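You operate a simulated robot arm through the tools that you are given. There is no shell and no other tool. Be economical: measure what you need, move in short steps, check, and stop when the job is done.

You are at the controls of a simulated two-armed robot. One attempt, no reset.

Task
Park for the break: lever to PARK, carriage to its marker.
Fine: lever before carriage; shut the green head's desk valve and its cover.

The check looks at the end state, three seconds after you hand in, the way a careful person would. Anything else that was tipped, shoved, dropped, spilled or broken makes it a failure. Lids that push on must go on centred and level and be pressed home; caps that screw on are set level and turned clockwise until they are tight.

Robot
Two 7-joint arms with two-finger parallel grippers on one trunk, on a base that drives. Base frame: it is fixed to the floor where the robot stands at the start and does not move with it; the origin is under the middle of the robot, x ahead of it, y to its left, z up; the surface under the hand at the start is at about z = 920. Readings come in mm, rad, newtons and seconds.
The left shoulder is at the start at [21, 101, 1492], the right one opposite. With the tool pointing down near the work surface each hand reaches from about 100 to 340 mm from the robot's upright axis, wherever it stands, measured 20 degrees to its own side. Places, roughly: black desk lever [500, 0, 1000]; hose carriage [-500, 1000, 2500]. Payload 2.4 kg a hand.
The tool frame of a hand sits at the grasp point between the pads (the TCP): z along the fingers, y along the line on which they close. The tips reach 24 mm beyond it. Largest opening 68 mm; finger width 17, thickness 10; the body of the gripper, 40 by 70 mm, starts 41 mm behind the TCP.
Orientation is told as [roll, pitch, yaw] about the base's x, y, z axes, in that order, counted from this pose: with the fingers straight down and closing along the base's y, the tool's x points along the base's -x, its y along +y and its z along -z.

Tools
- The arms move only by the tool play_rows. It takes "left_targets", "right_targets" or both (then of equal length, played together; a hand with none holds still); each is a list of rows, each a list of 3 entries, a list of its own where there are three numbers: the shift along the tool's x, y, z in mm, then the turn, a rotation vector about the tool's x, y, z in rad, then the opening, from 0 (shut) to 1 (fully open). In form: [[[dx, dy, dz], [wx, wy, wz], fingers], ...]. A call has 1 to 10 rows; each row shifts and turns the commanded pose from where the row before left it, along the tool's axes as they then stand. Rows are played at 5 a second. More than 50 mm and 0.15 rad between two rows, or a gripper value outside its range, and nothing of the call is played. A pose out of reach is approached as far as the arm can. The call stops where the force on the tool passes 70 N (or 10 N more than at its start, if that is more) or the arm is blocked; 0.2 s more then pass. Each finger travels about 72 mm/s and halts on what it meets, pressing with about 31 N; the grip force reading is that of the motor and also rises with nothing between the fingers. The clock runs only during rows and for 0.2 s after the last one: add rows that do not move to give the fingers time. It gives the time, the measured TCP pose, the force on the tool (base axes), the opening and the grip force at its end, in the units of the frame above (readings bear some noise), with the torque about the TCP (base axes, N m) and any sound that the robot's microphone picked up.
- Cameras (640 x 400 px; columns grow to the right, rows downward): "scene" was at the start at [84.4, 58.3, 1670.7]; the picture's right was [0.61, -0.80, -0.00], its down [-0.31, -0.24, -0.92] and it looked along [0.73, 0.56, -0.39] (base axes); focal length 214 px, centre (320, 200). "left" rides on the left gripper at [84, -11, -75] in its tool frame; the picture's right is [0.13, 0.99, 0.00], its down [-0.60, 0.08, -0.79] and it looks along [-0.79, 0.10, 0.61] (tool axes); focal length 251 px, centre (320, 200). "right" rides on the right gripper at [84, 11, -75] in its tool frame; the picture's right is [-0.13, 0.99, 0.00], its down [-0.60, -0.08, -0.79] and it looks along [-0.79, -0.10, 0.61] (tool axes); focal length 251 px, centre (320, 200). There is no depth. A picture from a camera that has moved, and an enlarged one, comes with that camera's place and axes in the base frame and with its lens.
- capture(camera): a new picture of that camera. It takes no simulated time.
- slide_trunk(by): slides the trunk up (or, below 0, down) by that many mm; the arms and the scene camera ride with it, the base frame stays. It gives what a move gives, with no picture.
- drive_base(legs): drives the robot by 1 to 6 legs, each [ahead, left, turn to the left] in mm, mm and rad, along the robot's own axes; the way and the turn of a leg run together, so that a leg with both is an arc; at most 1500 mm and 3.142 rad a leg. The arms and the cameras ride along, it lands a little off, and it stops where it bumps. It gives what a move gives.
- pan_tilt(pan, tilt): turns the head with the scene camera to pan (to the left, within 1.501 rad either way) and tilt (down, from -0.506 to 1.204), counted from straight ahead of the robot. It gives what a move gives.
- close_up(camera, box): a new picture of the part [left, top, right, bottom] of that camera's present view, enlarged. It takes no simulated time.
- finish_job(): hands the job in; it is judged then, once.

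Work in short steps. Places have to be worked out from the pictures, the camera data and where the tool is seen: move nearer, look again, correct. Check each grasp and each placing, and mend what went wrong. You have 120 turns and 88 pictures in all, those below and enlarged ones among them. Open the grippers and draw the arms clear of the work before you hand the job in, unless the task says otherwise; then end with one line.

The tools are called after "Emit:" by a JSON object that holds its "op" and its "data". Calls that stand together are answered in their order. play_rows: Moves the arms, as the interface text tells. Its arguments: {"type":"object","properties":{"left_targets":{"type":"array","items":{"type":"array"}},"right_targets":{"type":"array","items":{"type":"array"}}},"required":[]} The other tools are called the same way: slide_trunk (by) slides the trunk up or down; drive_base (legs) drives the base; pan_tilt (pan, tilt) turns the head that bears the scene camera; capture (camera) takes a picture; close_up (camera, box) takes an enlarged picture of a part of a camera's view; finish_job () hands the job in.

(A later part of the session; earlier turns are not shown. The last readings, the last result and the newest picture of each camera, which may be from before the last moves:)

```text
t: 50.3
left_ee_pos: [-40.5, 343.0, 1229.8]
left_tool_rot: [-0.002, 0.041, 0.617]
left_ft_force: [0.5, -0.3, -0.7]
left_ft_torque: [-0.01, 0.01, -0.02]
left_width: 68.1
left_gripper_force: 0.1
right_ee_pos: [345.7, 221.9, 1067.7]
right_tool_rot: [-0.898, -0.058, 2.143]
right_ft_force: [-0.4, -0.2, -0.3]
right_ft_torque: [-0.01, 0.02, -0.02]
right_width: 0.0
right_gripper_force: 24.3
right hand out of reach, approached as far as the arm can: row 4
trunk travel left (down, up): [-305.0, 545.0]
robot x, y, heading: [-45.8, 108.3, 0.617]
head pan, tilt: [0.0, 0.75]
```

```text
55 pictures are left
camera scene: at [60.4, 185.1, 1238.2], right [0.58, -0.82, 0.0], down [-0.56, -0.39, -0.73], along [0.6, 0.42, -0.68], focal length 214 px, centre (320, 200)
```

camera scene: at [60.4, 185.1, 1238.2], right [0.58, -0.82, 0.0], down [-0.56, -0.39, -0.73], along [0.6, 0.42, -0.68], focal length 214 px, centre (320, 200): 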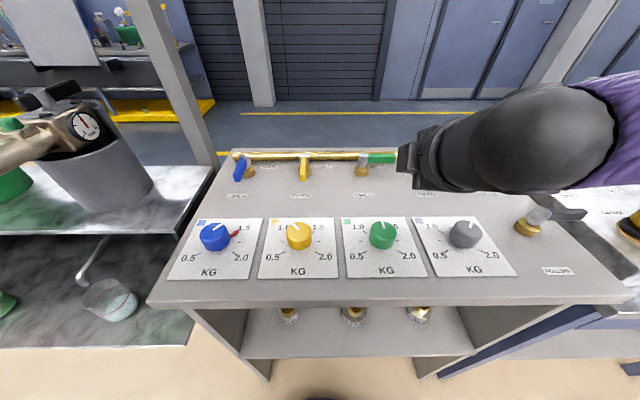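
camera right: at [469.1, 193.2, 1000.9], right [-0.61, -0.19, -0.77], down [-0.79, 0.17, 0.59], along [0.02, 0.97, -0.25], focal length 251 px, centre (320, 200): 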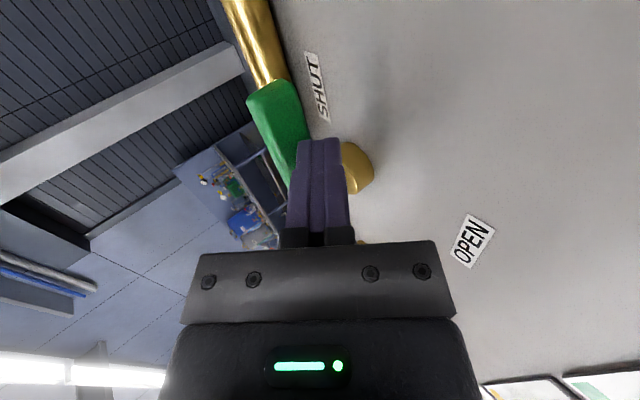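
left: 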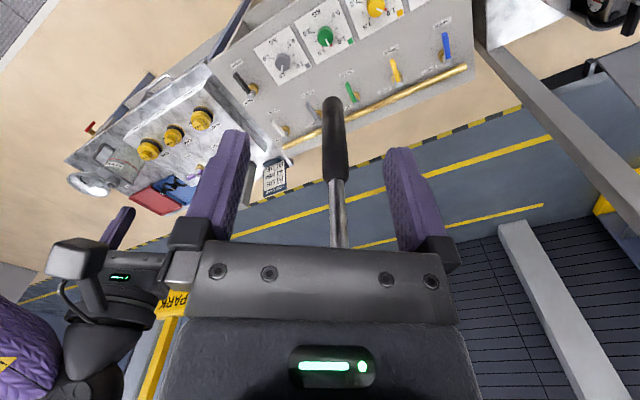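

Valve shut confirmed. Now look left at the green head, its cover and hoses from this side.

Emit:
{"op": "slide_trunk", "data": {"by": 200}}

Emit:
{"op": "pan_tilt", "data": {"pan": 1.0, "tilt": 0.45}}

Emit:
{"op": "capture", "data": {"camera": "scene"}}

```text
t: 52.5
left_ee_pos: [-40.0, 343.8, 1430.3]
left_tool_rot: [-0.002, 0.043, 0.618]
left_ft_force: [0.1, 0.3, 0.6]
left_ft_torque: [0.02, 0.01, 0.01]
left_width: 68.1
left_gripper_force: 0.1
right_ee_pos: [347.5, 221.7, 1267.7]
right_tool_rot: [-0.897, -0.058, 2.143]
right_ft_force: [0.7, 0.5, -0.1]
right_ft_torque: [0.02, 0.0, 0.01]
right_width: 0.1
right_gripper_force: 23.5
trunk travel left (down, up): [-505.0, 345.0]
robot x, y, heading: [-45.4, 107.7, 0.615]
head pan, tilt: [0.0, 0.75]
```

```text
t: 53.8
left_ee_pos: [-40.5, 343.9, 1429.1]
left_tool_rot: [-0.001, 0.042, 0.619]
left_ft_force: [0.1, 0.5, -0.4]
left_ft_torque: [0.0, 0.01, 0.0]
left_width: 68.1
left_gripper_force: 0.0
right_ee_pos: [346.5, 220.3, 1267.8]
right_tool_rot: [-0.898, -0.059, 2.144]
right_ft_force: [-0.9, -0.4, 0.5]
right_ft_torque: [-0.03, 0.0, -0.01]
right_width: 0.0
right_gripper_force: 23.5
trunk travel left (down, up): [-505.0, 345.0]
robot x, y, heading: [-45.0, 111.1, 0.616]
head pan, tilt: [1.0, 0.45]
```

```text
54 pictures are left
camera scene: at [-34.0, 213.0, 1466.1], right [1.0, 0.05, 0.0], down [0.02, -0.44, -0.9], along [-0.04, 0.9, -0.44], focal length 214 px, centre (320, 200)
```

scene: 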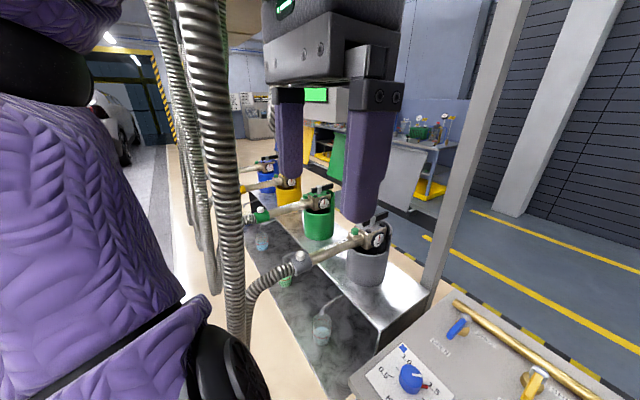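

The hoses hang in front of the counter, so I'll do the carriage first. Look at the rod and the PARK post from here.

Emit:
{"op": "pan_tilt", "data": {"pan": -0.45, "tilt": -0.3}}

Emit:
{"op": "capture", "data": {"camera": "scene"}}

```text
t: 55.3
left_ee_pos: [-42.1, 343.1, 1430.7]
left_tool_rot: [-0.001, 0.042, 0.618]
left_ft_force: [0.0, -0.3, 0.6]
left_ft_torque: [-0.01, -0.02, 0.0]
left_width: 67.9
left_gripper_force: 0.1
right_ee_pos: [347.0, 220.9, 1267.1]
right_tool_rot: [-0.899, -0.058, 2.143]
right_ft_force: [0.1, -0.1, 0.4]
right_ft_torque: [-0.01, 0.0, 0.01]
right_width: 0.2
right_gripper_force: 23.5
trunk travel left (down, up): [-505.0, 345.0]
robot x, y, heading: [-48.5, 104.3, 0.621]
head pan, tilt: [-0.45, -0.3]
```

```text
53 pictures are left
camera scene: at [47.7, 134.3, 1533.2], right [0.17, -0.99, 0.0], down [0.29, 0.05, -0.96], along [0.94, 0.16, 0.3], focal length 214 px, centre (320, 200)
```

scene: 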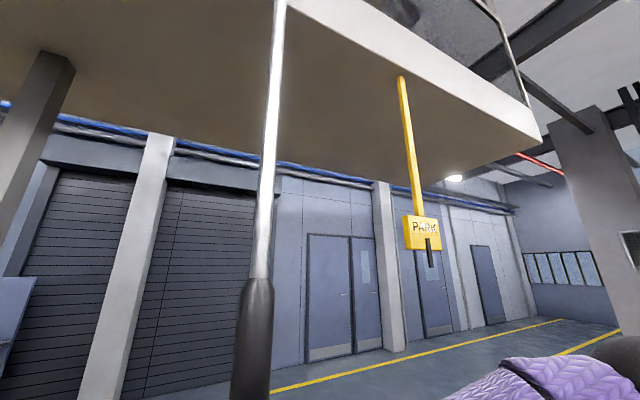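

A closer look at the PARK sign.

Emit:
{"op": "close_up", "data": {"camera": "scene", "box": [360, 180, 480, 290]}}

```text
3.64 times, centred on (420, 235) of scene
camera zoom: at [47.7, 134.3, 1533.2], right [0.17, -0.99, 0.0], down [0.29, 0.05, -0.96], along [0.94, 0.16, 0.3], focal length 780 px, centre (-44, 73)
```

zoom: 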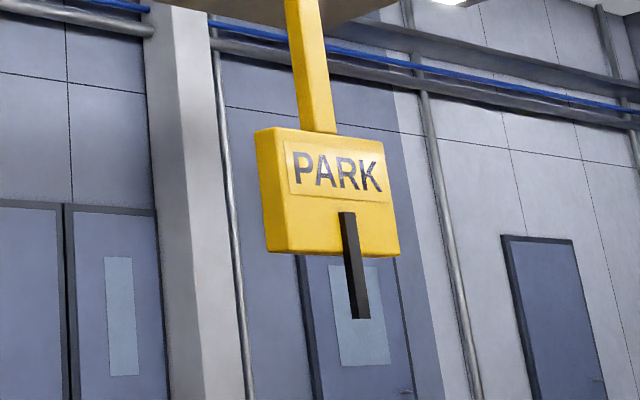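

The PARK sign carries a black pointer at about r≈180 (desk-right coordinate), n≈320; rod is at r≈-38, so ~220 mm of travel. I'll shift right 80 and back 200 so that the right arm can grasp the rod's grip horizontally.

Emit:
{"op": "drive_base", "data": {"legs": [[0, -80, 0], [-200, 0, 0]]}}

Emit:
{"op": "play_rows", "data": {"right_targets": [[[0, 0, 0], [0, 0, 0.15], 0], [[0, 0, 0], [0, 0, 0.15], 0], [[0, 0, 0], [0, 0, 0.15], 0], [[0, 0, 0], [0, 0, 0.15], 0], [[0, 0, 0], [0, 0, 0.15], 0], [[0, 0, 0], [0, 0, 0.15], 0], [[0, 0, 0], [0, 0, 0.15], 0], [[0, 0, 0], [0, 0, 0.15], 0], [[0, 0, 0], [0, 0, 0.15], 0], [[0, 0, 0], [0, 0, 0.15], 0]]}}

Emit:
{"op": "play_rows", "data": {"right_targets": [[[0, 0, 0], [0, -0.14, 0], 1], [[0, 0, 0], [0, -0.14, 0], 1], [[0, 0, 0], [0, -0.13, 0], 1], [[0, 0, 0], [0, -0.13, 0], 1], [[0, 0, 0], [0, -0.13, 0], 1], [[0, 0, 0], [0, 0, 0], 1]]}}

Emit:
{"op": "pan_tilt", "data": {"pan": 0, "tilt": 0.0}}

Emit:
{"op": "capture", "data": {"camera": "scene"}}

```text
t: 57.6
left_ee_pos: [-157.7, 160.9, 1430.1]
left_tool_rot: [-0.003, 0.042, 0.617]
left_ft_force: [-0.2, 0.1, 0.4]
left_ft_torque: [0.04, -0.01, 0.02]
left_width: 68.2
left_gripper_force: 0.0
right_ee_pos: [228.9, 39.8, 1267.4]
right_tool_rot: [-0.9, -0.058, 2.143]
right_ft_force: [-0.7, 0.0, 1.0]
right_ft_torque: [0.0, -0.06, -0.01]
right_width: 0.2
right_gripper_force: 24.3
trunk travel left (down, up): [-505.0, 345.0]
robot x, y, heading: [-161.6, -77.3, 0.613]
head pan, tilt: [-0.45, -0.3]
```

```text
t: 59.8
left_ee_pos: [-156.3, 161.5, 1429.9]
left_tool_rot: [-0.002, 0.042, 0.616]
left_ft_force: [-0.4, 0.4, -0.3]
left_ft_torque: [0.0, 0.01, -0.01]
left_width: 67.8
left_gripper_force: 0.1
right_ee_pos: [231.9, 39.6, 1267.1]
right_tool_rot: [0.007, -0.901, 0.607]
right_ft_force: [-0.6, 0.8, -0.7]
right_ft_torque: [0.02, 0.0, 0.02]
right_width: 0.2
right_gripper_force: 23.2
trunk travel left (down, up): [-505.0, 345.0]
robot x, y, heading: [-160.3, -71.1, 0.616]
head pan, tilt: [-0.45, -0.3]
```

```text
t: 61.2
left_ee_pos: [-156.6, 161.4, 1429.6]
left_tool_rot: [-0.001, 0.041, 0.618]
left_ft_force: [0.0, 0.5, -0.2]
left_ft_torque: [0.01, 0.0, 0.0]
left_width: 68.0
left_gripper_force: 0.1
right_ee_pos: [230.6, 39.0, 1267.7]
right_tool_rot: [0.006, -1.311, 0.609]
right_ft_force: [0.6, 0.1, -0.2]
right_ft_torque: [0.03, 0.01, -0.01]
right_width: 68.1
right_gripper_force: 0.1
right hand out of reach, approached as far as the arm can: row 4, 5
trunk travel left (down, up): [-505.0, 345.0]
robot x, y, heading: [-158.7, -73.3, 0.616]
head pan, tilt: [-0.45, -0.3]
```

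```text
t: 62.1
left_ee_pos: [-157.0, 160.2, 1429.8]
left_tool_rot: [-0.002, 0.042, 0.614]
left_ft_force: [-0.5, 0.5, 0.2]
left_ft_torque: [0.02, 0.05, 0.02]
left_width: 68.0
left_gripper_force: 0.1
right_ee_pos: [230.4, 38.7, 1267.3]
right_tool_rot: [0.006, -1.308, 0.609]
right_ft_force: [-0.6, -0.4, 0.2]
right_ft_torque: [-0.02, -0.02, -0.01]
right_width: 67.8
right_gripper_force: 0.1
trunk travel left (down, up): [-505.0, 345.0]
robot x, y, heading: [-162.2, -73.4, 0.623]
head pan, tilt: [0.0, 0.0]
```

```text
51 pictures are left
camera scene: at [-72.3, -7.9, 1507.8], right [0.58, -0.82, 0.0], down [0.0, 0.0, -1.0], along [0.82, 0.58, 0.0], focal length 214 px, centre (320, 200)
```

scene: 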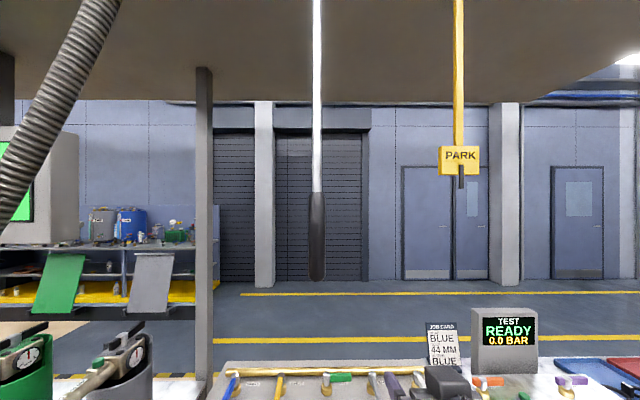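

Rod grip: r≈-41, n≈318, z 1365–1520; pointer triangulates to r≈255, n≈378. Raise the trunk 170 to bring the hand to grip height.

Emit:
{"op": "slide_trunk", "data": {"by": 170}}

Emit:
{"op": "capture", "data": {"camera": "right"}}

```text
t: 64.0
left_ee_pos: [-157.0, 162.8, 1599.7]
left_tool_rot: [-0.003, 0.042, 0.617]
left_ft_force: [0.8, 0.7, -0.6]
left_ft_torque: [0.0, 0.01, -0.02]
left_width: 68.3
left_gripper_force: 0.0
right_ee_pos: [230.1, 39.9, 1436.8]
right_tool_rot: [0.005, -1.311, 0.608]
right_ft_force: [1.1, -0.3, -0.7]
right_ft_torque: [-0.01, 0.0, -0.02]
right_width: 67.9
right_gripper_force: 0.1
trunk travel left (down, up): [-675.0, 175.0]
robot x, y, heading: [-161.2, -73.0, 0.615]
head pan, tilt: [0.0, 0.0]
```

```text
50 pictures are left
camera right: at [146.3, -4.6, 1376.4], right [-0.55, 0.83, 0.13], down [-0.45, -0.42, 0.79], along [0.71, 0.37, 0.6], focal length 251 px, centre (320, 200)
```

right: 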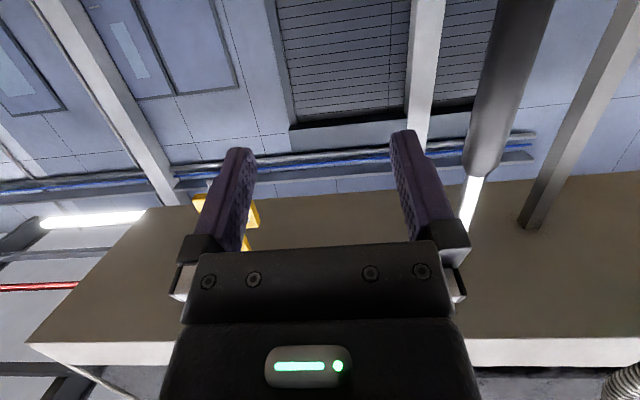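

The rod grip is to the left (right in this flipped view). Move left 142 mm first.

Emit:
{"op": "play_rows", "data": {"right_targets": [[[0, 47.3, 0], [0, 0, 0], 1], [[0, 47.3, 0], [0, 0, 0], 1], [[0, 47.3, 0], [0, 0, 0], 1], [[0, 0, 0], [0, 0, 0], 1]]}}

Emit:
{"op": "capture", "data": {"camera": "right"}}

```text
t: 65.0
left_ee_pos: [-155.4, 161.9, 1600.1]
left_tool_rot: [-0.002, 0.041, 0.617]
left_ft_force: [-0.6, -0.6, -0.1]
left_ft_torque: [0.01, -0.02, -0.03]
left_width: 68.0
left_gripper_force: 0.1
right_ee_pos: [148.7, 154.4, 1436.9]
right_tool_rot: [0.011, -1.31, 0.604]
right_ft_force: [0.3, -0.5, 0.1]
right_ft_torque: [-0.01, -0.07, 0.0]
right_width: 67.8
right_gripper_force: 0.1
trunk travel left (down, up): [-675.0, 175.0]
robot x, y, heading: [-160.2, -72.1, 0.614]
head pan, tilt: [0.0, 0.0]
```

```text
49 pictures are left
camera right: at [64.0, 110.4, 1376.9], right [-0.54, 0.83, 0.13], down [-0.45, -0.42, 0.79], along [0.71, 0.37, 0.6], focal length 251 px, centre (320, 200)
```

right: 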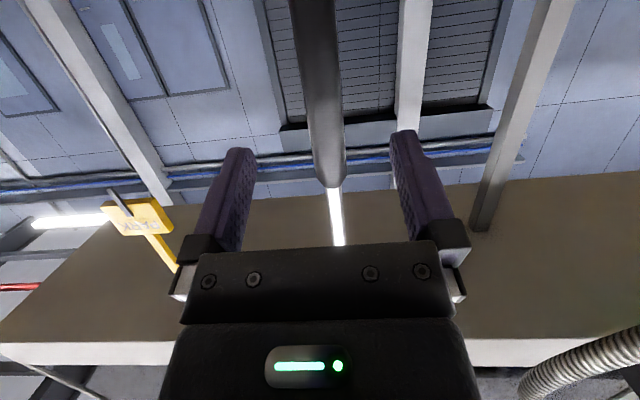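

The rod is centred between the fingers. Advance 106 mm.

Emit:
{"op": "play_rows", "data": {"right_targets": [[[-9.1, 0, 34.1], [0, 0, 0], 1], [[-9.1, 0, 34.1], [0, 0, 0], 1], [[-9.1, 0, 34.1], [0, 0, 0], 1], [[0, 0, 0], [0, 0, 0], 1]]}}

Emit:
{"op": "capture", "data": {"camera": "right"}}

```text
t: 66.0
left_ee_pos: [-156.6, 160.7, 1599.7]
left_tool_rot: [-0.002, 0.042, 0.614]
left_ft_force: [-0.2, -0.8, 0.9]
left_ft_torque: [0.01, -0.01, -0.01]
left_width: 68.1
left_gripper_force: 0.0
right_ee_pos: [235.8, 217.4, 1438.7]
right_tool_rot: [0.005, -1.311, 0.611]
right_ft_force: [-1.4, 0.0, -0.5]
right_ft_torque: [0.0, -0.01, -0.02]
right_width: 68.2
right_gripper_force: 0.1
trunk travel left (down, up): [-675.0, 175.0]
robot x, y, heading: [-159.6, -76.4, 0.615]
head pan, tilt: [0.0, 0.0]
```

```text
48 pictures are left
camera right: at [151.6, 173.0, 1376.6], right [-0.55, 0.83, 0.13], down [-0.45, -0.42, 0.79], along [0.71, 0.37, 0.6], focal length 251 px, centre (320, 200)
```

right: 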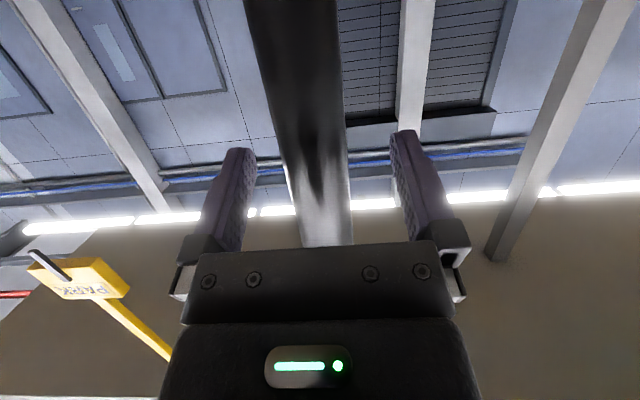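

Rod grip is between the pads. Close the fingers on it.

Emit:
{"op": "play_rows", "data": {"right_targets": [[[0, 0, 0], [0, 0, 0], 0.2], [[0, 0, 0], [0, 0, 0], 0.2], [[0, 0, 0], [0, 0, 0], 0.2], [[0, 0, 0], [0, 0, 0], 0.2]]}}

```text
t: 67.0
left_ee_pos: [-154.7, 161.8, 1599.9]
left_tool_rot: [-0.001, 0.042, 0.616]
left_ft_force: [-0.1, -0.1, 0.0]
left_ft_torque: [-0.05, -0.03, 0.03]
left_width: 68.0
left_gripper_force: 0.0
right_ee_pos: [238.2, 216.7, 1437.8]
right_tool_rot: [0.006, -1.311, 0.607]
right_ft_force: [4.4, -5.3, 1.0]
right_ft_torque: [-0.89, -0.54, -0.4]
right_width: 31.6
right_gripper_force: 44.5
trunk travel left (down, up): [-675.0, 175.0]
robot x, y, heading: [-160.9, -72.0, 0.615]
head pan, tilt: [0.0, 0.0]
```

Gripped (31.6 mm). Pull right slowly, 60 mm in small rows, watching force.

Emit:
{"op": "play_rows", "data": {"right_targets": [[[0, -10, 0], [0, 0, 0], 0.2], [[0, -10, 0], [0, 0, 0], 0.2], [[0, -10, 0], [0, 0, 0], 0.2], [[0, -10, 0], [0, 0, 0], 0.2], [[0, -10, 0], [0, 0, 0], 0.2], [[0, -10, 0], [0, 0, 0], 0.2], [[0, 0, 0], [0, 0, 0], 0.2]]}}

Emit:
{"op": "capture", "data": {"camera": "scene"}}

```text
t: 68.6
left_ee_pos: [-156.2, 163.3, 1599.6]
left_tool_rot: [-0.003, 0.041, 0.615]
left_ft_force: [-0.5, -0.1, 1.3]
left_ft_torque: [0.02, 0.01, 0.02]
left_width: 68.0
left_gripper_force: 0.1
right_ee_pos: [272.1, 168.3, 1437.7]
right_tool_rot: [0.003, -1.307, 0.611]
right_ft_force: [5.6, 6.5, 4.9]
right_ft_torque: [-0.99, -0.27, -0.08]
right_width: 31.3
right_gripper_force: 44.7
trunk travel left (down, up): [-675.0, 175.0]
robot x, y, heading: [-164.2, -71.8, 0.616]
head pan, tilt: [0.0, 0.0]
```

```text
47 pictures are left
camera scene: at [-77.9, -10.7, 1677.9], right [0.58, -0.82, 0.0], down [0.0, 0.0, -1.0], along [0.82, 0.58, 0.0], focal length 214 px, centre (320, 200)
```

scene: 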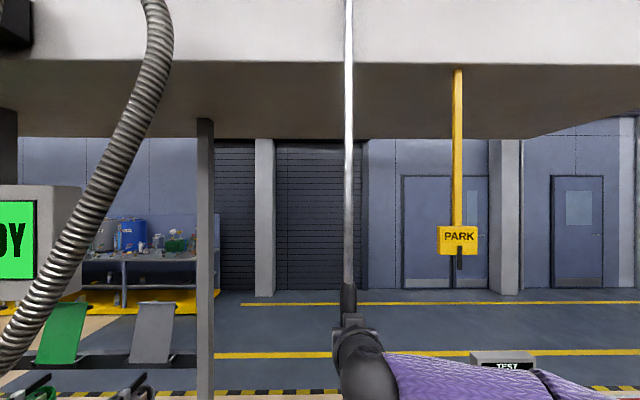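

Carriage follows smoothly. Continue another 200 mm, in 20 mm rows.

Emit:
{"op": "play_rows", "data": {"right_targets": [[[0, -20, 0], [0, 0, 0], 0.2], [[0, -20, 0], [0, 0, 0], 0.2], [[0, -20, 0], [0, 0, 0], 0.2], [[0, -20, 0], [0, 0, 0], 0.2], [[0, -20, 0], [0, 0, 0], 0.2], [[0, 0, 0], [0, 0, 0], 0.2]]}}

Emit:
{"op": "capture", "data": {"camera": "scene"}}

```text
t: 70.0
left_ee_pos: [-152.6, 162.8, 1599.4]
left_tool_rot: [-0.004, 0.044, 0.616]
left_ft_force: [-0.7, -0.6, -0.3]
left_ft_torque: [0.01, -0.02, -0.01]
left_width: 67.8
left_gripper_force: 0.1
right_ee_pos: [332.7, 83.7, 1436.4]
right_tool_rot: [0.001, -1.309, 0.608]
right_ft_force: [12.6, 4.7, 8.5]
right_ft_torque: [-0.67, -0.45, -0.34]
right_width: 31.5
right_gripper_force: 44.8
trunk travel left (down, up): [-675.0, 175.0]
robot x, y, heading: [-162.1, -76.0, 0.616]
head pan, tilt: [0.0, 0.0]
```

```text
46 pictures are left
camera scene: at [-76.3, -11.5, 1677.9], right [0.58, -0.82, 0.0], down [0.0, 0.0, -1.0], along [0.82, 0.58, 0.0], focal length 214 px, centre (320, 200)
```

scene: 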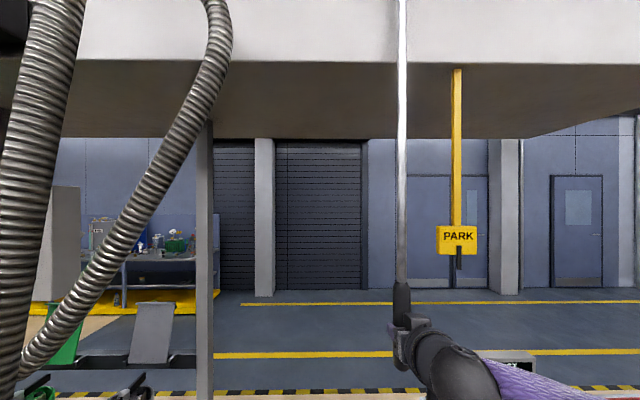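

Still smooth. Another 110 mm, then a head-on check of alignment.

Emit:
{"op": "play_rows", "data": {"right_targets": [[[0, -20, 0], [0, 0, 0], 0.2], [[0, -20, 0], [0, 0, 0], 0.2], [[0, -20, 0], [0, 0, 0], 0.2], [[0, -20, 0], [0, 0, 0], 0.2], [[0, -20, 0], [0, 0, 0], 0.2], [[0, -10, 0], [0, 0, 0], 0.2], [[0, 0, 0], [0, 0, 0], 0.2]]}}

Emit:
{"op": "capture", "data": {"camera": "scene"}}

```text
t: 71.6
left_ee_pos: [-153.1, 163.6, 1599.3]
left_tool_rot: [-0.003, 0.043, 0.616]
left_ft_force: [0.2, -0.4, 0.1]
left_ft_torque: [-0.01, -0.03, 0.01]
left_width: 68.0
left_gripper_force: 0.1
right_ee_pos: [393.9, -2.6, 1437.3]
right_tool_rot: [0.001, -1.31, 0.61]
right_ft_force: [10.3, 7.2, 2.4]
right_ft_torque: [-0.77, -0.03, -0.26]
right_width: 31.3
right_gripper_force: 44.5
trunk travel left (down, up): [-675.0, 175.0]
robot x, y, heading: [-162.3, -73.9, 0.614]
head pan, tilt: [0.0, 0.0]
```

```text
45 pictures are left
camera scene: at [-76.0, -10.6, 1677.8], right [0.58, -0.82, 0.0], down [0.0, 0.0, -1.0], along [0.82, 0.58, 0.0], focal length 214 px, centre (320, 200)
```

scene: 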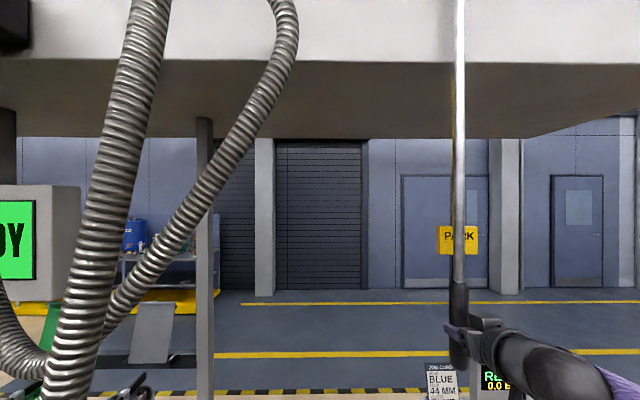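

The rod has reached the pointer's column from an oblique viewpoint; I need a head-on check. Release, withdraw, then slide the base right so the camera looks straight along the normal.

Emit:
{"op": "play_rows", "data": {"right_targets": [[[0, 0, 0], [0, 0, 0], 1], [[0, 0, 0], [0, 0, 0], 1], [[0, 0, 0], [0, 0, 0], 1], [[9.1, 0, -34.1], [0, 0, 0], 1], [[9.1, 0, -34.1], [0, 0, 0], 1], [[9.1, 0, -34.1], [0, 0, 0], 1], [[0, 0, 0], [0, 0, 0], 1]]}}

Emit:
{"op": "drive_base", "data": {"legs": [[0, -285, 0]]}}

Emit:
{"op": "capture", "data": {"camera": "scene"}}

```text
t: 73.2
left_ee_pos: [-156.1, 162.4, 1599.0]
left_tool_rot: [-0.001, 0.042, 0.617]
left_ft_force: [-0.3, 0.3, -0.2]
left_ft_torque: [0.02, 0.04, 0.03]
left_width: 68.1
left_gripper_force: 0.0
right_ee_pos: [304.8, -65.7, 1437.1]
right_tool_rot: [0.007, -1.308, 0.61]
right_ft_force: [0.0, -0.6, -0.4]
right_ft_torque: [-0.01, -0.03, -0.01]
right_width: 68.1
right_gripper_force: 0.1
trunk travel left (down, up): [-675.0, 175.0]
robot x, y, heading: [-161.7, -71.4, 0.617]
head pan, tilt: [0.0, 0.0]
```

```text
t: 75.2
left_ee_pos: [10.1, -73.9, 1599.0]
left_tool_rot: [-0.002, 0.043, 0.615]
left_ft_force: [0.0, -0.7, -0.4]
left_ft_torque: [0.02, 0.0, -0.03]
left_width: 68.4
left_gripper_force: 0.1
right_ee_pos: [471.1, -301.9, 1435.9]
right_tool_rot: [0.009, -1.311, 0.606]
right_ft_force: [-0.4, 0.5, -0.7]
right_ft_torque: [-0.01, 0.01, 0.06]
right_width: 68.0
right_gripper_force: 0.0
trunk travel left (down, up): [-675.0, 175.0]
robot x, y, heading: [5.0, -306.9, 0.61]
head pan, tilt: [0.0, 0.0]
```

```text
44 pictures are left
camera scene: at [87.4, -248.4, 1678.0], right [0.58, -0.82, 0.0], down [0.0, 0.0, -1.0], along [0.82, 0.58, 0.0], focal length 214 px, centre (320, 200)
```

scene: 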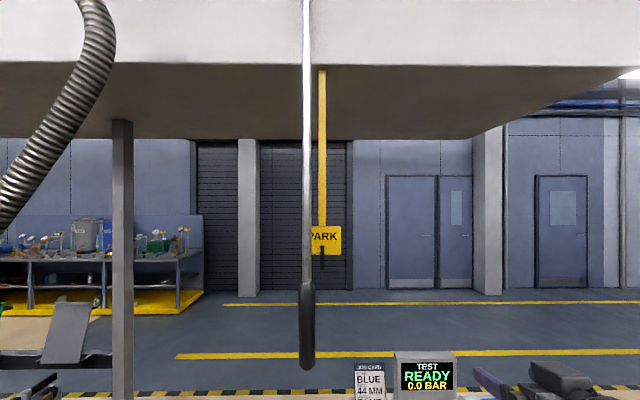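

Head-on: rod at r≈229, pointer at r≈257, so 28 mm more to go. Move the hand back left to the rod.

Emit:
{"op": "play_rows", "data": {"right_targets": [[[0, 41, 0], [0, 0, 0], 1], [[0, 41, 0], [0, 0, 0], 1], [[0, 41, 0], [0, 0, 0], 1], [[0, 41, 0], [0, 0, 0], 1], [[0, 41, 0], [0, 0, 0], 1], [[0, 41, 0], [0, 0, 0], 1], [[0, 42, 0], [0, 0, 0], 1], [[0, 0, 0], [0, 0, 0], 1]]}}

Emit:
{"op": "capture", "data": {"camera": "right"}}

```text
t: 77.0
left_ee_pos: [11.0, -74.9, 1600.3]
left_tool_rot: [-0.002, 0.043, 0.613]
left_ft_force: [0.0, -0.2, -0.8]
left_ft_torque: [0.03, 0.0, 0.02]
left_width: 67.9
left_gripper_force: 0.2
right_ee_pos: [304.5, -65.7, 1436.7]
right_tool_rot: [0.009, -1.31, 0.606]
right_ft_force: [-0.1, -0.5, -1.1]
right_ft_torque: [0.0, 0.04, 0.02]
right_width: 67.8
right_gripper_force: 0.0
trunk travel left (down, up): [-675.0, 175.0]
robot x, y, heading: [5.8, -304.8, 0.619]
head pan, tilt: [0.0, 0.0]
```

```text
43 pictures are left
camera right: at [220.1, -110.1, 1376.2], right [-0.54, 0.83, 0.13], down [-0.45, -0.42, 0.79], along [0.71, 0.37, 0.6], focal length 251 px, centre (320, 200)
```

right: 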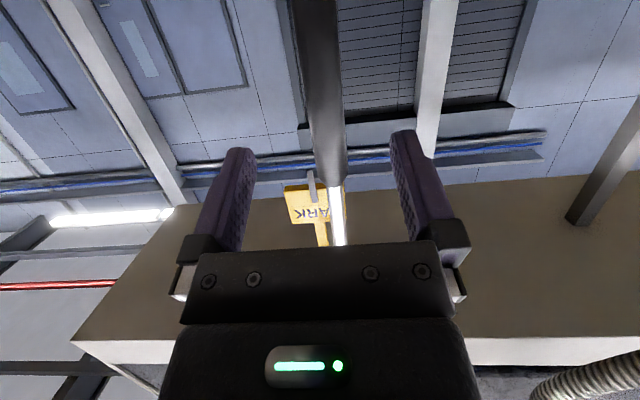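

Rod is centred again. Advance, grip, then shift 28 mm right and look.

Emit:
{"op": "play_rows", "data": {"right_targets": [[[-9.1, 0, 34.1], [0, 0, 0], 1], [[-9.1, 0, 34.1], [0, 0, 0], 1], [[-9.1, 0, 34.1], [0, 0, 0], 1], [[0, 0, 0], [0, 0, 0], 0.2], [[0, 0, 0], [0, 0, 0], 0.2], [[0, 0, 0], [0, 0, 0], 0.2], [[0, -10, 0], [0, 0, 0], 0.2], [[0, -10, 0], [0, 0, 0], 0.2], [[0, -8, 0], [0, 0, 0], 0.2], [[0, 0, 0], [0, 0, 0], 0.2]]}}

Emit:
{"op": "capture", "data": {"camera": "scene"}}

```text
t: 79.2
left_ee_pos: [10.8, -73.1, 1599.3]
left_tool_rot: [-0.002, 0.042, 0.614]
left_ft_force: [0.1, 0.1, 0.6]
left_ft_torque: [0.01, -0.01, 0.01]
left_width: 67.8
left_gripper_force: 0.0
right_ee_pos: [406.7, -27.9, 1436.8]
right_tool_rot: [0.002, -1.312, 0.61]
right_ft_force: [3.0, 3.4, 5.8]
right_ft_torque: [-0.7, -0.39, -0.22]
right_width: 31.6
right_gripper_force: 44.9
trunk travel left (down, up): [-675.0, 175.0]
robot x, y, heading: [5.1, -307.0, 0.614]
head pan, tilt: [0.0, 0.0]
```

```text
42 pictures are left
camera scene: at [87.3, -246.6, 1678.0], right [0.58, -0.82, 0.0], down [0.0, 0.0, -1.0], along [0.82, 0.58, 0.0], focal length 214 px, centre (320, 200)
```

scene: 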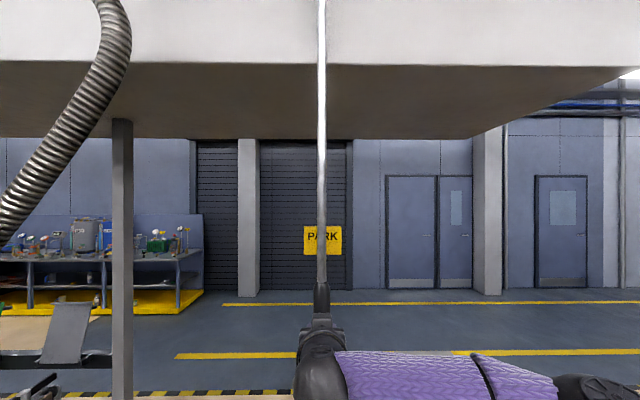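

The rod is now centred on the sign/pointer. Release, withdraw, and verify.

Emit:
{"op": "play_rows", "data": {"right_targets": [[[0, 0, 0], [0, 0, 0], 1], [[0, 0, 0], [0, 0, 0], 1], [[0, 0, 0], [0, 0, 0], 1], [[9.1, 0, -34.1], [0, 0, 0], 1], [[9.1, 0, -34.1], [0, 0, 0], 1], [[9.1, 0, -34.1], [0, 0, 0], 1], [[0, 0, 0], [0, 0, 0], 1]]}}

Emit:
{"op": "close_up", "data": {"camera": "scene", "box": [260, 190, 390, 300]}}

Emit:
{"op": "pan_tilt", "data": {"pan": 1.2, "tilt": 0.4}}

Emit:
{"op": "capture", "data": {"camera": "scene"}}

```text
t: 80.8
left_ee_pos: [10.2, -73.1, 1599.4]
left_tool_rot: [0.001, 0.042, 0.617]
left_ft_force: [0.1, 0.6, -1.2]
left_ft_torque: [0.0, 0.01, 0.0]
left_width: 68.1
left_gripper_force: 0.1
right_ee_pos: [320.6, -87.3, 1438.0]
right_tool_rot: [0.008, -1.312, 0.607]
right_ft_force: [0.5, 0.5, -0.1]
right_ft_torque: [0.0, 0.01, -0.02]
right_width: 67.8
right_gripper_force: 0.0
trunk travel left (down, up): [-675.0, 175.0]
robot x, y, heading: [3.3, -305.9, 0.612]
head pan, tilt: [0.0, 0.0]
```

```text
3.64 times, centred on (325, 245) of scene
camera zoom: at [87.4, -247.2, 1678.0], right [0.58, -0.82, 0.0], down [0.0, 0.0, -1.0], along [0.82, 0.58, 0.0], focal length 780 px, centre (302, 36)
```

zoom: 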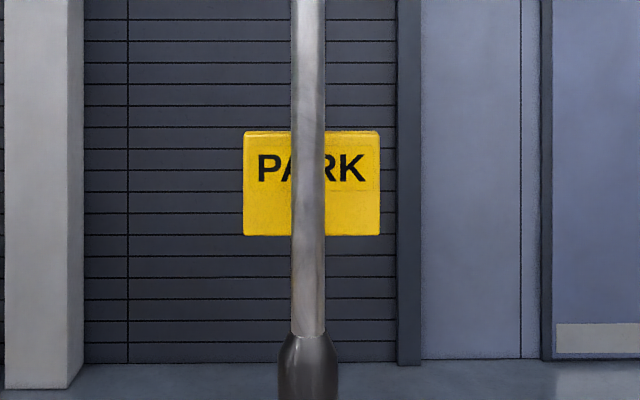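

```text
t: 82.2
left_ee_pos: [9.6, -73.9, 1599.8]
left_tool_rot: [-0.003, 0.042, 0.614]
left_ft_force: [0.6, 0.2, 0.9]
left_ft_torque: [-0.02, -0.02, 0.01]
left_width: 67.9
left_gripper_force: 0.1
right_ee_pos: [319.6, -87.3, 1437.3]
right_tool_rot: [0.007, -1.31, 0.607]
right_ft_force: [0.0, 0.4, 0.7]
right_ft_torque: [-0.03, -0.02, 0.0]
right_width: 67.8
right_gripper_force: 0.1
trunk travel left (down, up): [-675.0, 175.0]
robot x, y, heading: [3.6, -306.8, 0.617]
head pan, tilt: [1.201, 0.4]
```

```text
40 pictures are left
camera scene: at [-8.9, -209.5, 1641.0], right [0.97, 0.24, 0.0], down [0.09, -0.38, -0.92], along [-0.22, 0.89, -0.39], focal length 214 px, centre (320, 200)
```

scene: 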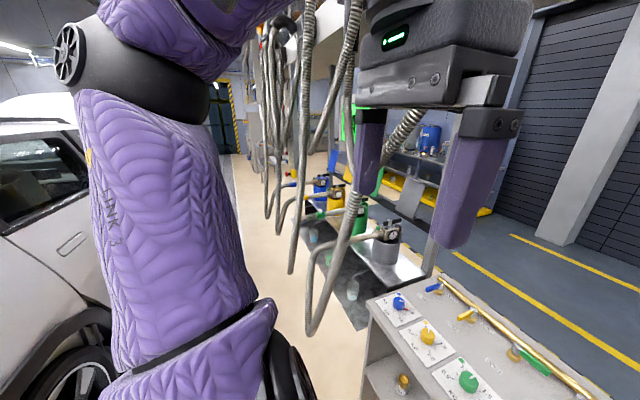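

Rod is within ~2 mm of the sign centre. Next the cover: zoom on the green head and flap.

Emit:
{"op": "pan_tilt", "data": {"pan": 0.95, "tilt": 0.3}}

Emit:
{"op": "capture", "data": {"camera": "scene"}}

Emit:
{"op": "pan_tilt", "data": {"pan": -0.7, "tilt": 0.35}}

Emit:
{"op": "capture", "data": {"camera": "scene"}}

```text
t: 83.0
left_ee_pos: [7.6, -72.9, 1600.1]
left_tool_rot: [-0.002, 0.041, 0.615]
left_ft_force: [-0.4, -0.9, 0.0]
left_ft_torque: [0.0, 0.0, 0.0]
left_width: 67.9
left_gripper_force: 0.1
right_ee_pos: [318.7, -87.3, 1438.2]
right_tool_rot: [0.007, -1.31, 0.607]
right_ft_force: [-0.4, -0.2, 0.9]
right_ft_torque: [0.02, 0.0, 0.01]
right_width: 68.2
right_gripper_force: 0.0
trunk travel left (down, up): [-675.0, 175.0]
robot x, y, heading: [5.7, -310.8, 0.613]
head pan, tilt: [0.949, 0.3]
```

```text
39 pictures are left
camera scene: at [13.9, -206.0, 1650.2], right [1.0, -0.01, 0.0], down [0.0, -0.3, -0.96], along [0.01, 0.96, -0.3], focal length 214 px, centre (320, 200)
```

scene: 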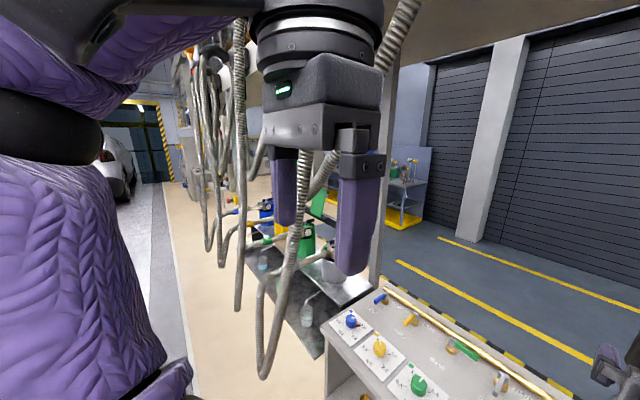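

```text
t: 84.7
left_ee_pos: [10.0, -72.9, 1600.6]
left_tool_rot: [-0.001, 0.042, 0.614]
left_ft_force: [-0.4, 0.3, 0.5]
left_ft_torque: [-0.01, -0.02, 0.03]
left_width: 68.2
left_gripper_force: 0.0
right_ee_pos: [320.8, -86.4, 1437.4]
right_tool_rot: [0.008, -1.31, 0.608]
right_ft_force: [-0.2, 0.6, -0.8]
right_ft_torque: [0.01, 0.0, -0.05]
right_width: 68.1
right_gripper_force: 0.0
trunk travel left (down, up): [-675.0, 175.0]
robot x, y, heading: [2.3, -310.5, 0.616]
head pan, tilt: [-0.7, 0.351]
```

```text
38 pictures are left
camera scene: at [106.2, -307.3, 1645.6], right [-0.08, -1.0, 0.0], down [-0.34, 0.03, -0.94], along [0.94, -0.08, -0.34], focal length 214 px, centre (320, 200)
```

scene: 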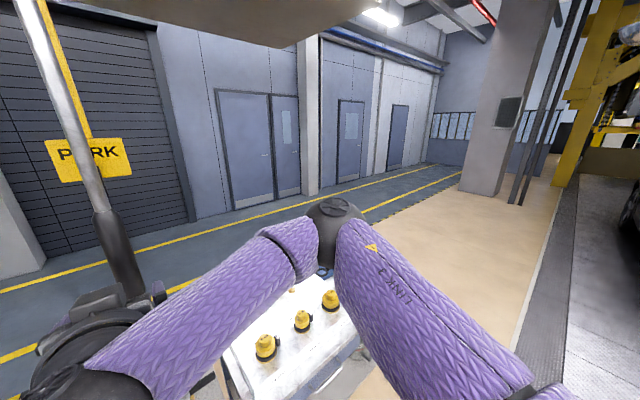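

The floor to the right and behind is free, so I'll go around the TEST bench and reach the green flap from behind the counter, avoiding the hoses. First slide right along the fronts.

Emit:
{"op": "drive_base", "data": {"legs": [[0, -1500, 0]]}}

Emit:
{"op": "pan_tilt", "data": {"pan": 0.3, "tilt": 0.6}}

Emit:
{"op": "capture", "data": {"camera": "scene"}}

```text
t: 92.1
left_ee_pos: [875.5, -1305.5, 1600.2]
left_tool_rot: [-0.002, 0.041, 0.606]
left_ft_force: [-0.9, 0.2, 0.5]
left_ft_torque: [-0.01, 0.0, -0.01]
left_width: 67.9
left_gripper_force: 0.0
right_ee_pos: [1184.7, -1322.1, 1437.7]
right_tool_rot: [0.007, -1.311, 0.598]
right_ft_force: [0.2, 0.1, -0.1]
right_ft_torque: [-0.03, 0.04, 0.02]
right_width: 68.1
right_gripper_force: 0.0
trunk travel left (down, up): [-675.0, 175.0]
robot x, y, heading: [866.3, -1539.8, 0.601]
head pan, tilt: [-0.7, 0.351]
```

```text
t: 93.4
left_ee_pos: [875.3, -1305.2, 1601.6]
left_tool_rot: [-0.002, 0.044, 0.609]
left_ft_force: [0.4, -0.7, 0.3]
left_ft_torque: [0.02, -0.02, -0.02]
left_width: 68.1
left_gripper_force: 0.0
right_ee_pos: [1185.2, -1321.9, 1438.2]
right_tool_rot: [0.006, -1.311, 0.601]
right_ft_force: [0.0, -0.9, 0.6]
right_ft_torque: [0.03, -0.01, -0.01]
right_width: 68.1
right_gripper_force: 0.0
trunk travel left (down, up): [-675.0, 175.0]
robot x, y, heading: [868.9, -1543.9, 0.606]
head pan, tilt: [0.3, 0.6]
```

```text
37 pictures are left
camera scene: at [931.1, -1462.5, 1622.8], right [0.79, -0.62, 0.0], down [-0.35, -0.44, -0.83], along [0.51, 0.65, -0.56], focal length 214 px, centre (320, 200)
```

scene: 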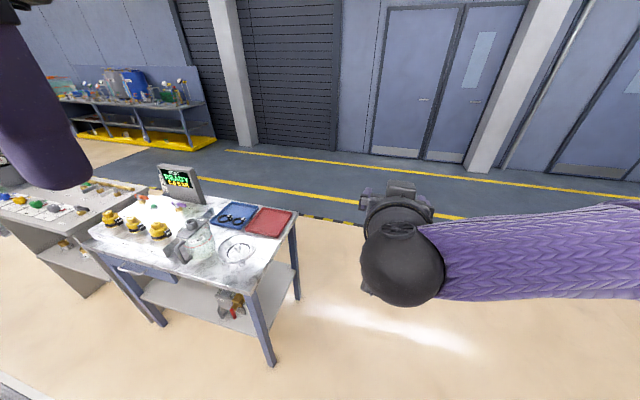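

Past the bench end with margin. Drive ahead 1500 into the aisle, then left 1500.

Emit:
{"op": "drive_base", "data": {"legs": [[0, 0, 0.01], [1480, 0, 0]]}}

Emit:
{"op": "pan_tilt", "data": {"pan": 1.45, "tilt": 0.4}}

Emit:
{"op": "capture", "data": {"camera": "scene"}}

```text
t: 101.0
left_ee_pos: [2064.3, -444.1, 1599.0]
left_tool_rot: [-0.001, 0.044, 0.631]
left_ft_force: [0.1, -0.9, -0.4]
left_ft_torque: [-0.03, 0.01, 0.0]
left_width: 67.7
left_gripper_force: 0.0
right_ee_pos: [2375.4, -453.0, 1437.0]
right_tool_rot: [0.007, -1.31, 0.626]
right_ft_force: [0.3, 0.0, 0.4]
right_ft_torque: [-0.03, -0.02, -0.02]
right_width: 67.9
right_gripper_force: 0.0
trunk travel left (down, up): [-675.0, 175.0]
robot x, y, heading: [2065.1, -681.6, 0.631]
head pan, tilt: [0.3, 0.6]
```

```text
t: 102.4
left_ee_pos: [2064.7, -443.6, 1600.6]
left_tool_rot: [-0.002, 0.042, 0.632]
left_ft_force: [-0.8, 0.5, 0.7]
left_ft_torque: [0.0, 0.0, 0.0]
left_width: 67.9
left_gripper_force: 0.1
right_ee_pos: [2374.8, -452.4, 1437.1]
right_tool_rot: [0.006, -1.311, 0.624]
right_ft_force: [0.0, -0.3, -0.6]
right_ft_torque: [-0.01, 0.02, 0.0]
right_width: 68.1
right_gripper_force: 0.1
trunk travel left (down, up): [-675.0, 175.0]
robot x, y, heading: [2069.5, -677.1, 0.633]
head pan, tilt: [1.45, 0.4]
```

```text
36 pictures are left
camera scene: at [2026.7, -589.4, 1641.0], right [0.87, 0.49, 0.0], down [0.19, -0.34, -0.92], along [-0.45, 0.8, -0.39], focal length 214 px, centre (320, 200)
```

scene: 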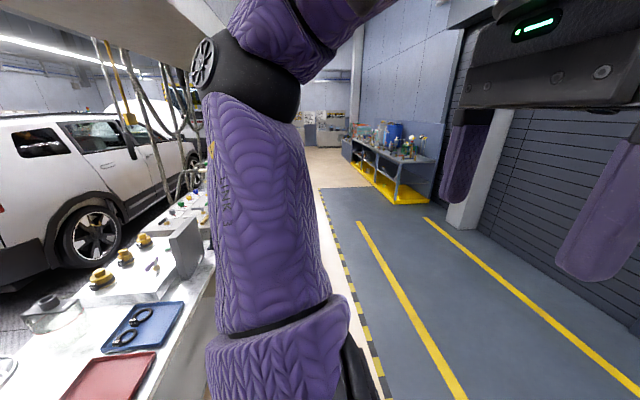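

Aisle is clear. Drive left along it in two legs to behind the green head.

Emit:
{"op": "drive_base", "data": {"legs": [[0, 0, -0.018], [0, 1400, 0], [0, 1220, 0]]}}

Emit:
{"op": "drive_base", "data": {"legs": [[0, 0, 3.1]]}}

Emit:
{"op": "pan_tilt", "data": {"pan": 0, "tilt": 0.4}}

Emit:
{"op": "capture", "data": {"camera": "scene"}}

```text
t: 115.4
left_ee_pos: [570.7, 1693.4, 1600.1]
left_tool_rot: [-0.003, 0.042, 0.619]
left_ft_force: [-0.4, 1.1, 0.2]
left_ft_torque: [-0.03, 0.0, 0.01]
left_width: 67.8
left_gripper_force: 0.1
right_ee_pos: [882.0, 1681.0, 1437.0]
right_tool_rot: [0.007, -1.311, 0.611]
right_ft_force: [-0.2, 0.3, 0.1]
right_ft_torque: [-0.04, 0.0, 0.0]
right_width: 67.9
right_gripper_force: 0.1
trunk travel left (down, up): [-675.0, 175.0]
robot x, y, heading: [564.8, 1456.5, 0.618]
head pan, tilt: [1.45, 0.4]
```

```text
t: 123.1
left_ee_pos: [553.2, 1223.7, 1599.6]
left_tool_rot: [-0.001, 0.041, -2.554]
left_ft_force: [0.3, 0.0, -0.5]
left_ft_torque: [-0.02, -0.01, 0.01]
left_width: 67.8
left_gripper_force: 0.1
right_ee_pos: [243.0, 1246.0, 1437.7]
right_tool_rot: [0.008, -1.31, -2.563]
right_ft_force: [0.4, 0.4, -0.2]
right_ft_torque: [-0.04, -0.01, 0.01]
right_width: 68.1
right_gripper_force: 0.1
trunk travel left (down, up): [-675.0, 175.0]
robot x, y, heading: [567.0, 1458.3, -2.561]
head pan, tilt: [1.45, 0.4]
```

```text
t: 124.7
left_ee_pos: [553.7, 1223.3, 1600.8]
left_tool_rot: [-0.001, 0.043, -2.555]
left_ft_force: [0.8, 0.9, 0.2]
left_ft_torque: [-0.02, 0.01, 0.03]
left_width: 68.0
left_gripper_force: 0.0
right_ee_pos: [242.9, 1246.9, 1437.9]
right_tool_rot: [0.007, -1.313, -2.563]
right_ft_force: [-0.8, -0.5, -0.2]
right_ft_torque: [-0.02, -0.01, 0.02]
right_width: 67.7
right_gripper_force: 0.1
trunk travel left (down, up): [-675.0, 175.0]
robot x, y, heading: [565.9, 1463.5, -2.557]
head pan, tilt: [0.0, 0.4]
```

```text
35 pictures are left
camera scene: at [478.8, 1402.6, 1641.0], right [-0.55, 0.83, 0.0], down [0.32, 0.22, -0.92], along [-0.77, -0.51, -0.39], focal length 214 px, centre (320, 200)
```

scene: 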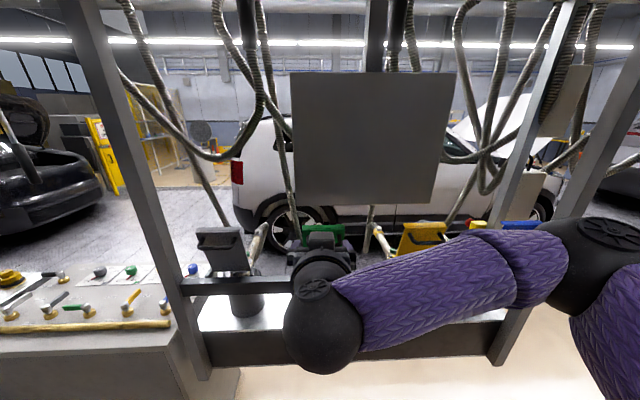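

From behind, the grey and green flaps stand leaning on the rear bar. Move the right hand aside to see the green flap, and square the heading.

Emit:
{"op": "drive_base", "data": {"legs": [[0, 0, 0.03]]}}

Emit:
{"op": "play_rows", "data": {"right_targets": [[[0, -45, 0], [0, 0, 0], 0], [[0, -45, 0], [0, 0, 0], 0], [[0, -45, 0], [0, 0, 0], 0], [[0, -45, 0], [0, 0, 0], 0], [[0, 0, 0], [0, 0, 0], 0]]}}

Emit:
{"op": "close_up", "data": {"camera": "scene", "box": [170, 170, 490, 370]}}

```text
t: 125.4
left_ee_pos: [559.9, 1223.6, 1599.9]
left_tool_rot: [-0.002, 0.042, -2.525]
left_ft_force: [0.1, 0.2, -0.6]
left_ft_torque: [-0.01, 0.01, -0.03]
left_width: 67.9
left_gripper_force: 0.0
right_ee_pos: [249.2, 1236.6, 1437.5]
right_tool_rot: [0.007, -1.31, -2.532]
right_ft_force: [0.5, 0.7, -0.8]
right_ft_torque: [0.0, 0.01, 0.02]
right_width: 67.9
right_gripper_force: 0.1
trunk travel left (down, up): [-675.0, 175.0]
robot x, y, heading: [566.4, 1459.6, -2.532]
head pan, tilt: [0.0, 0.4]
```

```text
t: 126.6
left_ee_pos: [561.4, 1222.3, 1599.4]
left_tool_rot: [-0.003, 0.04, -2.526]
left_ft_force: [0.3, 0.3, 0.2]
left_ft_torque: [0.01, 0.03, 0.01]
left_width: 67.9
left_gripper_force: 0.0
right_ee_pos: [146.2, 1382.8, 1438.6]
right_tool_rot: [0.003, -1.31, -2.527]
right_ft_force: [0.3, -0.4, 0.2]
right_ft_torque: [-0.04, 0.04, 0.03]
right_width: 0.0
right_gripper_force: 23.8
trunk travel left (down, up): [-675.0, 175.0]
robot x, y, heading: [564.2, 1456.3, -2.523]
head pan, tilt: [0.0, 0.4]
```

```text
2.00 times, centred on (330, 270) of scene
camera zoom: at [480.5, 1399.1, 1641.0], right [-0.58, 0.82, 0.0], down [0.32, 0.23, -0.92], along [-0.75, -0.53, -0.39], focal length 429 px, centre (300, 60)
```

zoom: 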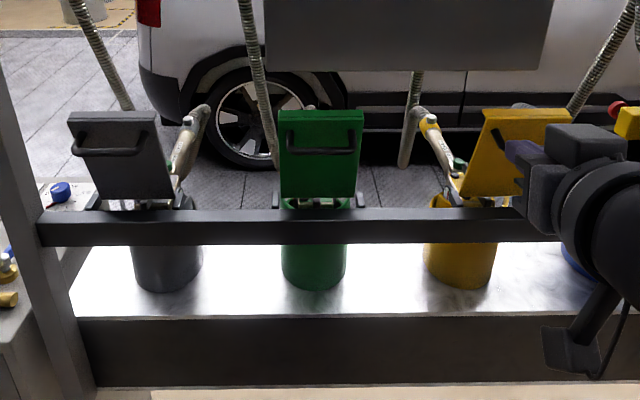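

Now clear: green flap centred r≈-897, hinge at (n≈624, z≈1143), top at (n≈649, z≈1325), leaning slightly back to me, with a D-handle. I'll lower the trunk 130, centre the closed fingers behind its top strip and drive nearer.

Emit:
{"op": "slide_trunk", "data": {"by": -130}}

Emit:
{"op": "play_rows", "data": {"right_targets": [[[0, 37, 0], [0, 0, 0], 0], [[0, 37, 0], [0, 0, 0], 0], [[0, 37, 0], [0, 0, 0], 0], [[0, 37, 0], [0, 0, 0], 0], [[0, 0, 0], [0, 0, 0], 0]]}}

Emit:
{"op": "drive_base", "data": {"legs": [[200, 0, 0]]}}

Emit:
{"op": "capture", "data": {"camera": "right"}}

Emit:
{"op": "capture", "data": {"camera": "scene"}}

```text
t: 128.2
left_ee_pos: [561.4, 1222.9, 1469.6]
left_tool_rot: [-0.003, 0.042, -2.525]
left_ft_force: [-0.8, 0.4, 0.2]
left_ft_torque: [-0.01, -0.01, -0.01]
left_width: 68.0
left_gripper_force: 0.0
right_ee_pos: [146.8, 1384.7, 1306.6]
right_tool_rot: [0.007, -1.311, -2.533]
right_ft_force: [0.1, 0.2, 0.1]
right_ft_torque: [-0.02, -0.03, 0.04]
right_width: 0.0
right_gripper_force: 23.3
trunk travel left (down, up): [-545.0, 305.0]
robot x, y, heading: [565.6, 1455.4, -2.525]
head pan, tilt: [0.0, 0.4]
```

```text
t: 129.4
left_ee_pos: [559.6, 1223.2, 1469.4]
left_tool_rot: [-0.001, 0.041, -2.528]
left_ft_force: [-0.9, -0.1, 0.5]
left_ft_torque: [-0.03, -0.02, 0.04]
left_width: 67.9
left_gripper_force: 0.1
right_ee_pos: [231.6, 1263.3, 1306.9]
right_tool_rot: [0.008, -1.311, -2.534]
right_ft_force: [0.2, 0.6, -0.4]
right_ft_torque: [0.02, -0.01, -0.01]
right_width: 0.0
right_gripper_force: 23.7
trunk travel left (down, up): [-545.0, 305.0]
robot x, y, heading: [567.7, 1455.2, -2.524]
head pan, tilt: [0.0, 0.4]
```

```text
t: 131.0
left_ee_pos: [396.3, 1106.9, 1469.5]
left_tool_rot: [-0.002, 0.042, -2.525]
left_ft_force: [0.4, -0.4, -0.3]
left_ft_torque: [-0.03, 0.0, -0.01]
left_width: 68.0
left_gripper_force: 0.0
right_ee_pos: [67.8, 1145.9, 1307.0]
right_tool_rot: [0.008, -1.309, -2.531]
right_ft_force: [1.2, -0.4, 0.0]
right_ft_torque: [-0.01, 0.01, 0.01]
right_width: 0.3
right_gripper_force: 23.3
trunk travel left (down, up): [-545.0, 305.0]
robot x, y, heading: [403.1, 1344.4, -2.519]
head pan, tilt: [0.0, 0.4]
```

```text
33 pictures are left
camera right: at [150.5, 1192.9, 1245.7], right [0.55, -0.83, 0.13], down [0.45, 0.42, 0.79], along [-0.71, -0.37, 0.6], focal length 251 px, centre (320, 200)
```

right: 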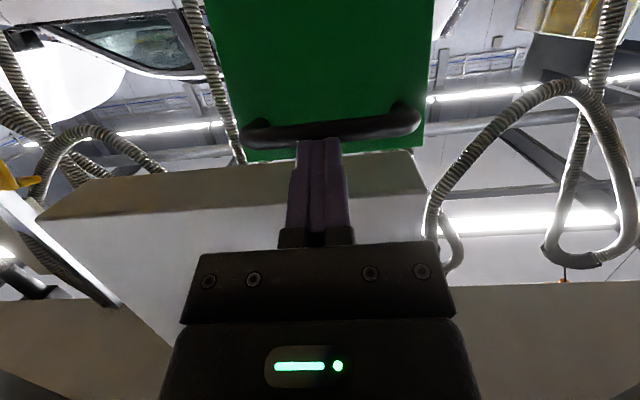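

```text
32 pictures are left
camera scene: at [311.9, 1280.5, 1510.8], right [-0.58, 0.82, 0.0], down [0.32, 0.23, -0.92], along [-0.75, -0.53, -0.39], focal length 214 px, centre (320, 200)
```

scene: 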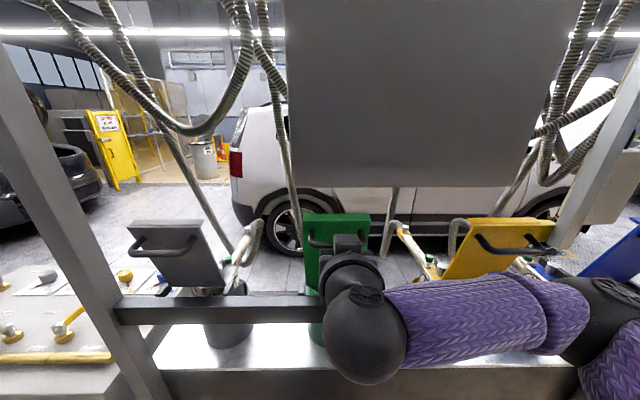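

Fingers are centred; the D-handle bar is at z≈1303, so I'll push below it at z≈1250. Lower 52 and push forward gently.

Emit:
{"op": "slide_trunk", "data": {"by": -52}}

Emit:
{"op": "play_rows", "data": {"right_targets": [[[-5.1, 0, 19.3], [0, 0, 0], 0], [[-5.1, 0, 19.3], [0, 0, 0], 0], [[-3.9, 0, 14.5], [0, 0, 0], 0], [[-2.6, 0, 9.7], [0, 0, 0], 0], [[-2.6, 0, 9.7], [0, 0, 0], 0], [[-2.6, 0, 9.7], [0, 0, 0], 0], [[0, 0, 0], [0, 0, 0], 0]]}}

Emit:
{"op": "capture", "data": {"camera": "scene"}}

```text
t: 131.9
left_ee_pos: [395.3, 1106.7, 1419.2]
left_tool_rot: [-0.003, 0.041, -2.523]
left_ft_force: [1.2, 1.0, 0.1]
left_ft_torque: [0.01, 0.01, 0.0]
left_width: 67.9
left_gripper_force: 0.0
right_ee_pos: [69.5, 1146.0, 1254.2]
right_tool_rot: [0.009, -1.313, -2.531]
right_ft_force: [0.5, -0.2, 0.8]
right_ft_torque: [-0.01, 0.0, -0.02]
right_width: 0.0
right_gripper_force: 23.1
trunk travel left (down, up): [-493.0, 357.0]
robot x, y, heading: [405.4, 1341.0, -2.525]
head pan, tilt: [0.0, 0.4]
```

```text
t: 133.6
left_ee_pos: [396.5, 1106.9, 1417.7]
left_tool_rot: [-0.001, 0.042, -2.523]
left_ft_force: [-0.4, 0.7, -1.2]
left_ft_torque: [0.01, 0.01, -0.01]
left_width: 67.8
left_gripper_force: 0.1
right_ee_pos: [-0.5, 1096.8, 1255.1]
right_tool_rot: [0.007, -1.309, -2.531]
right_ft_force: [0.4, 0.4, -1.1]
right_ft_torque: [-0.03, -0.03, 0.0]
right_width: 0.0
right_gripper_force: 23.6
trunk travel left (down, up): [-493.0, 357.0]
robot x, y, heading: [400.9, 1337.1, -2.524]
head pan, tilt: [0.0, 0.4]
```

```text
31 pictures are left
camera scene: at [308.7, 1278.3, 1458.7], right [-0.58, 0.82, 0.0], down [0.32, 0.23, -0.92], along [-0.75, -0.53, -0.39], focal length 214 px, centre (320, 200)
```

scene: 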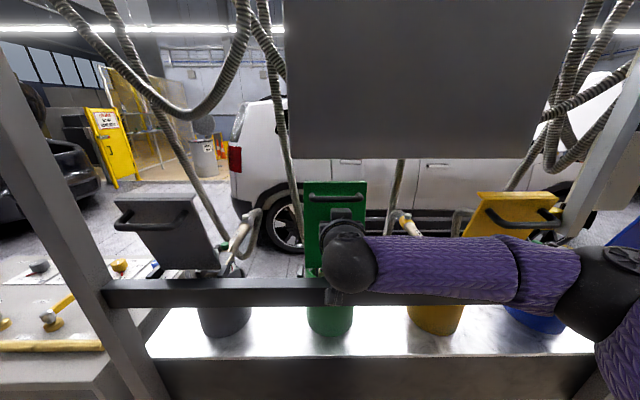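

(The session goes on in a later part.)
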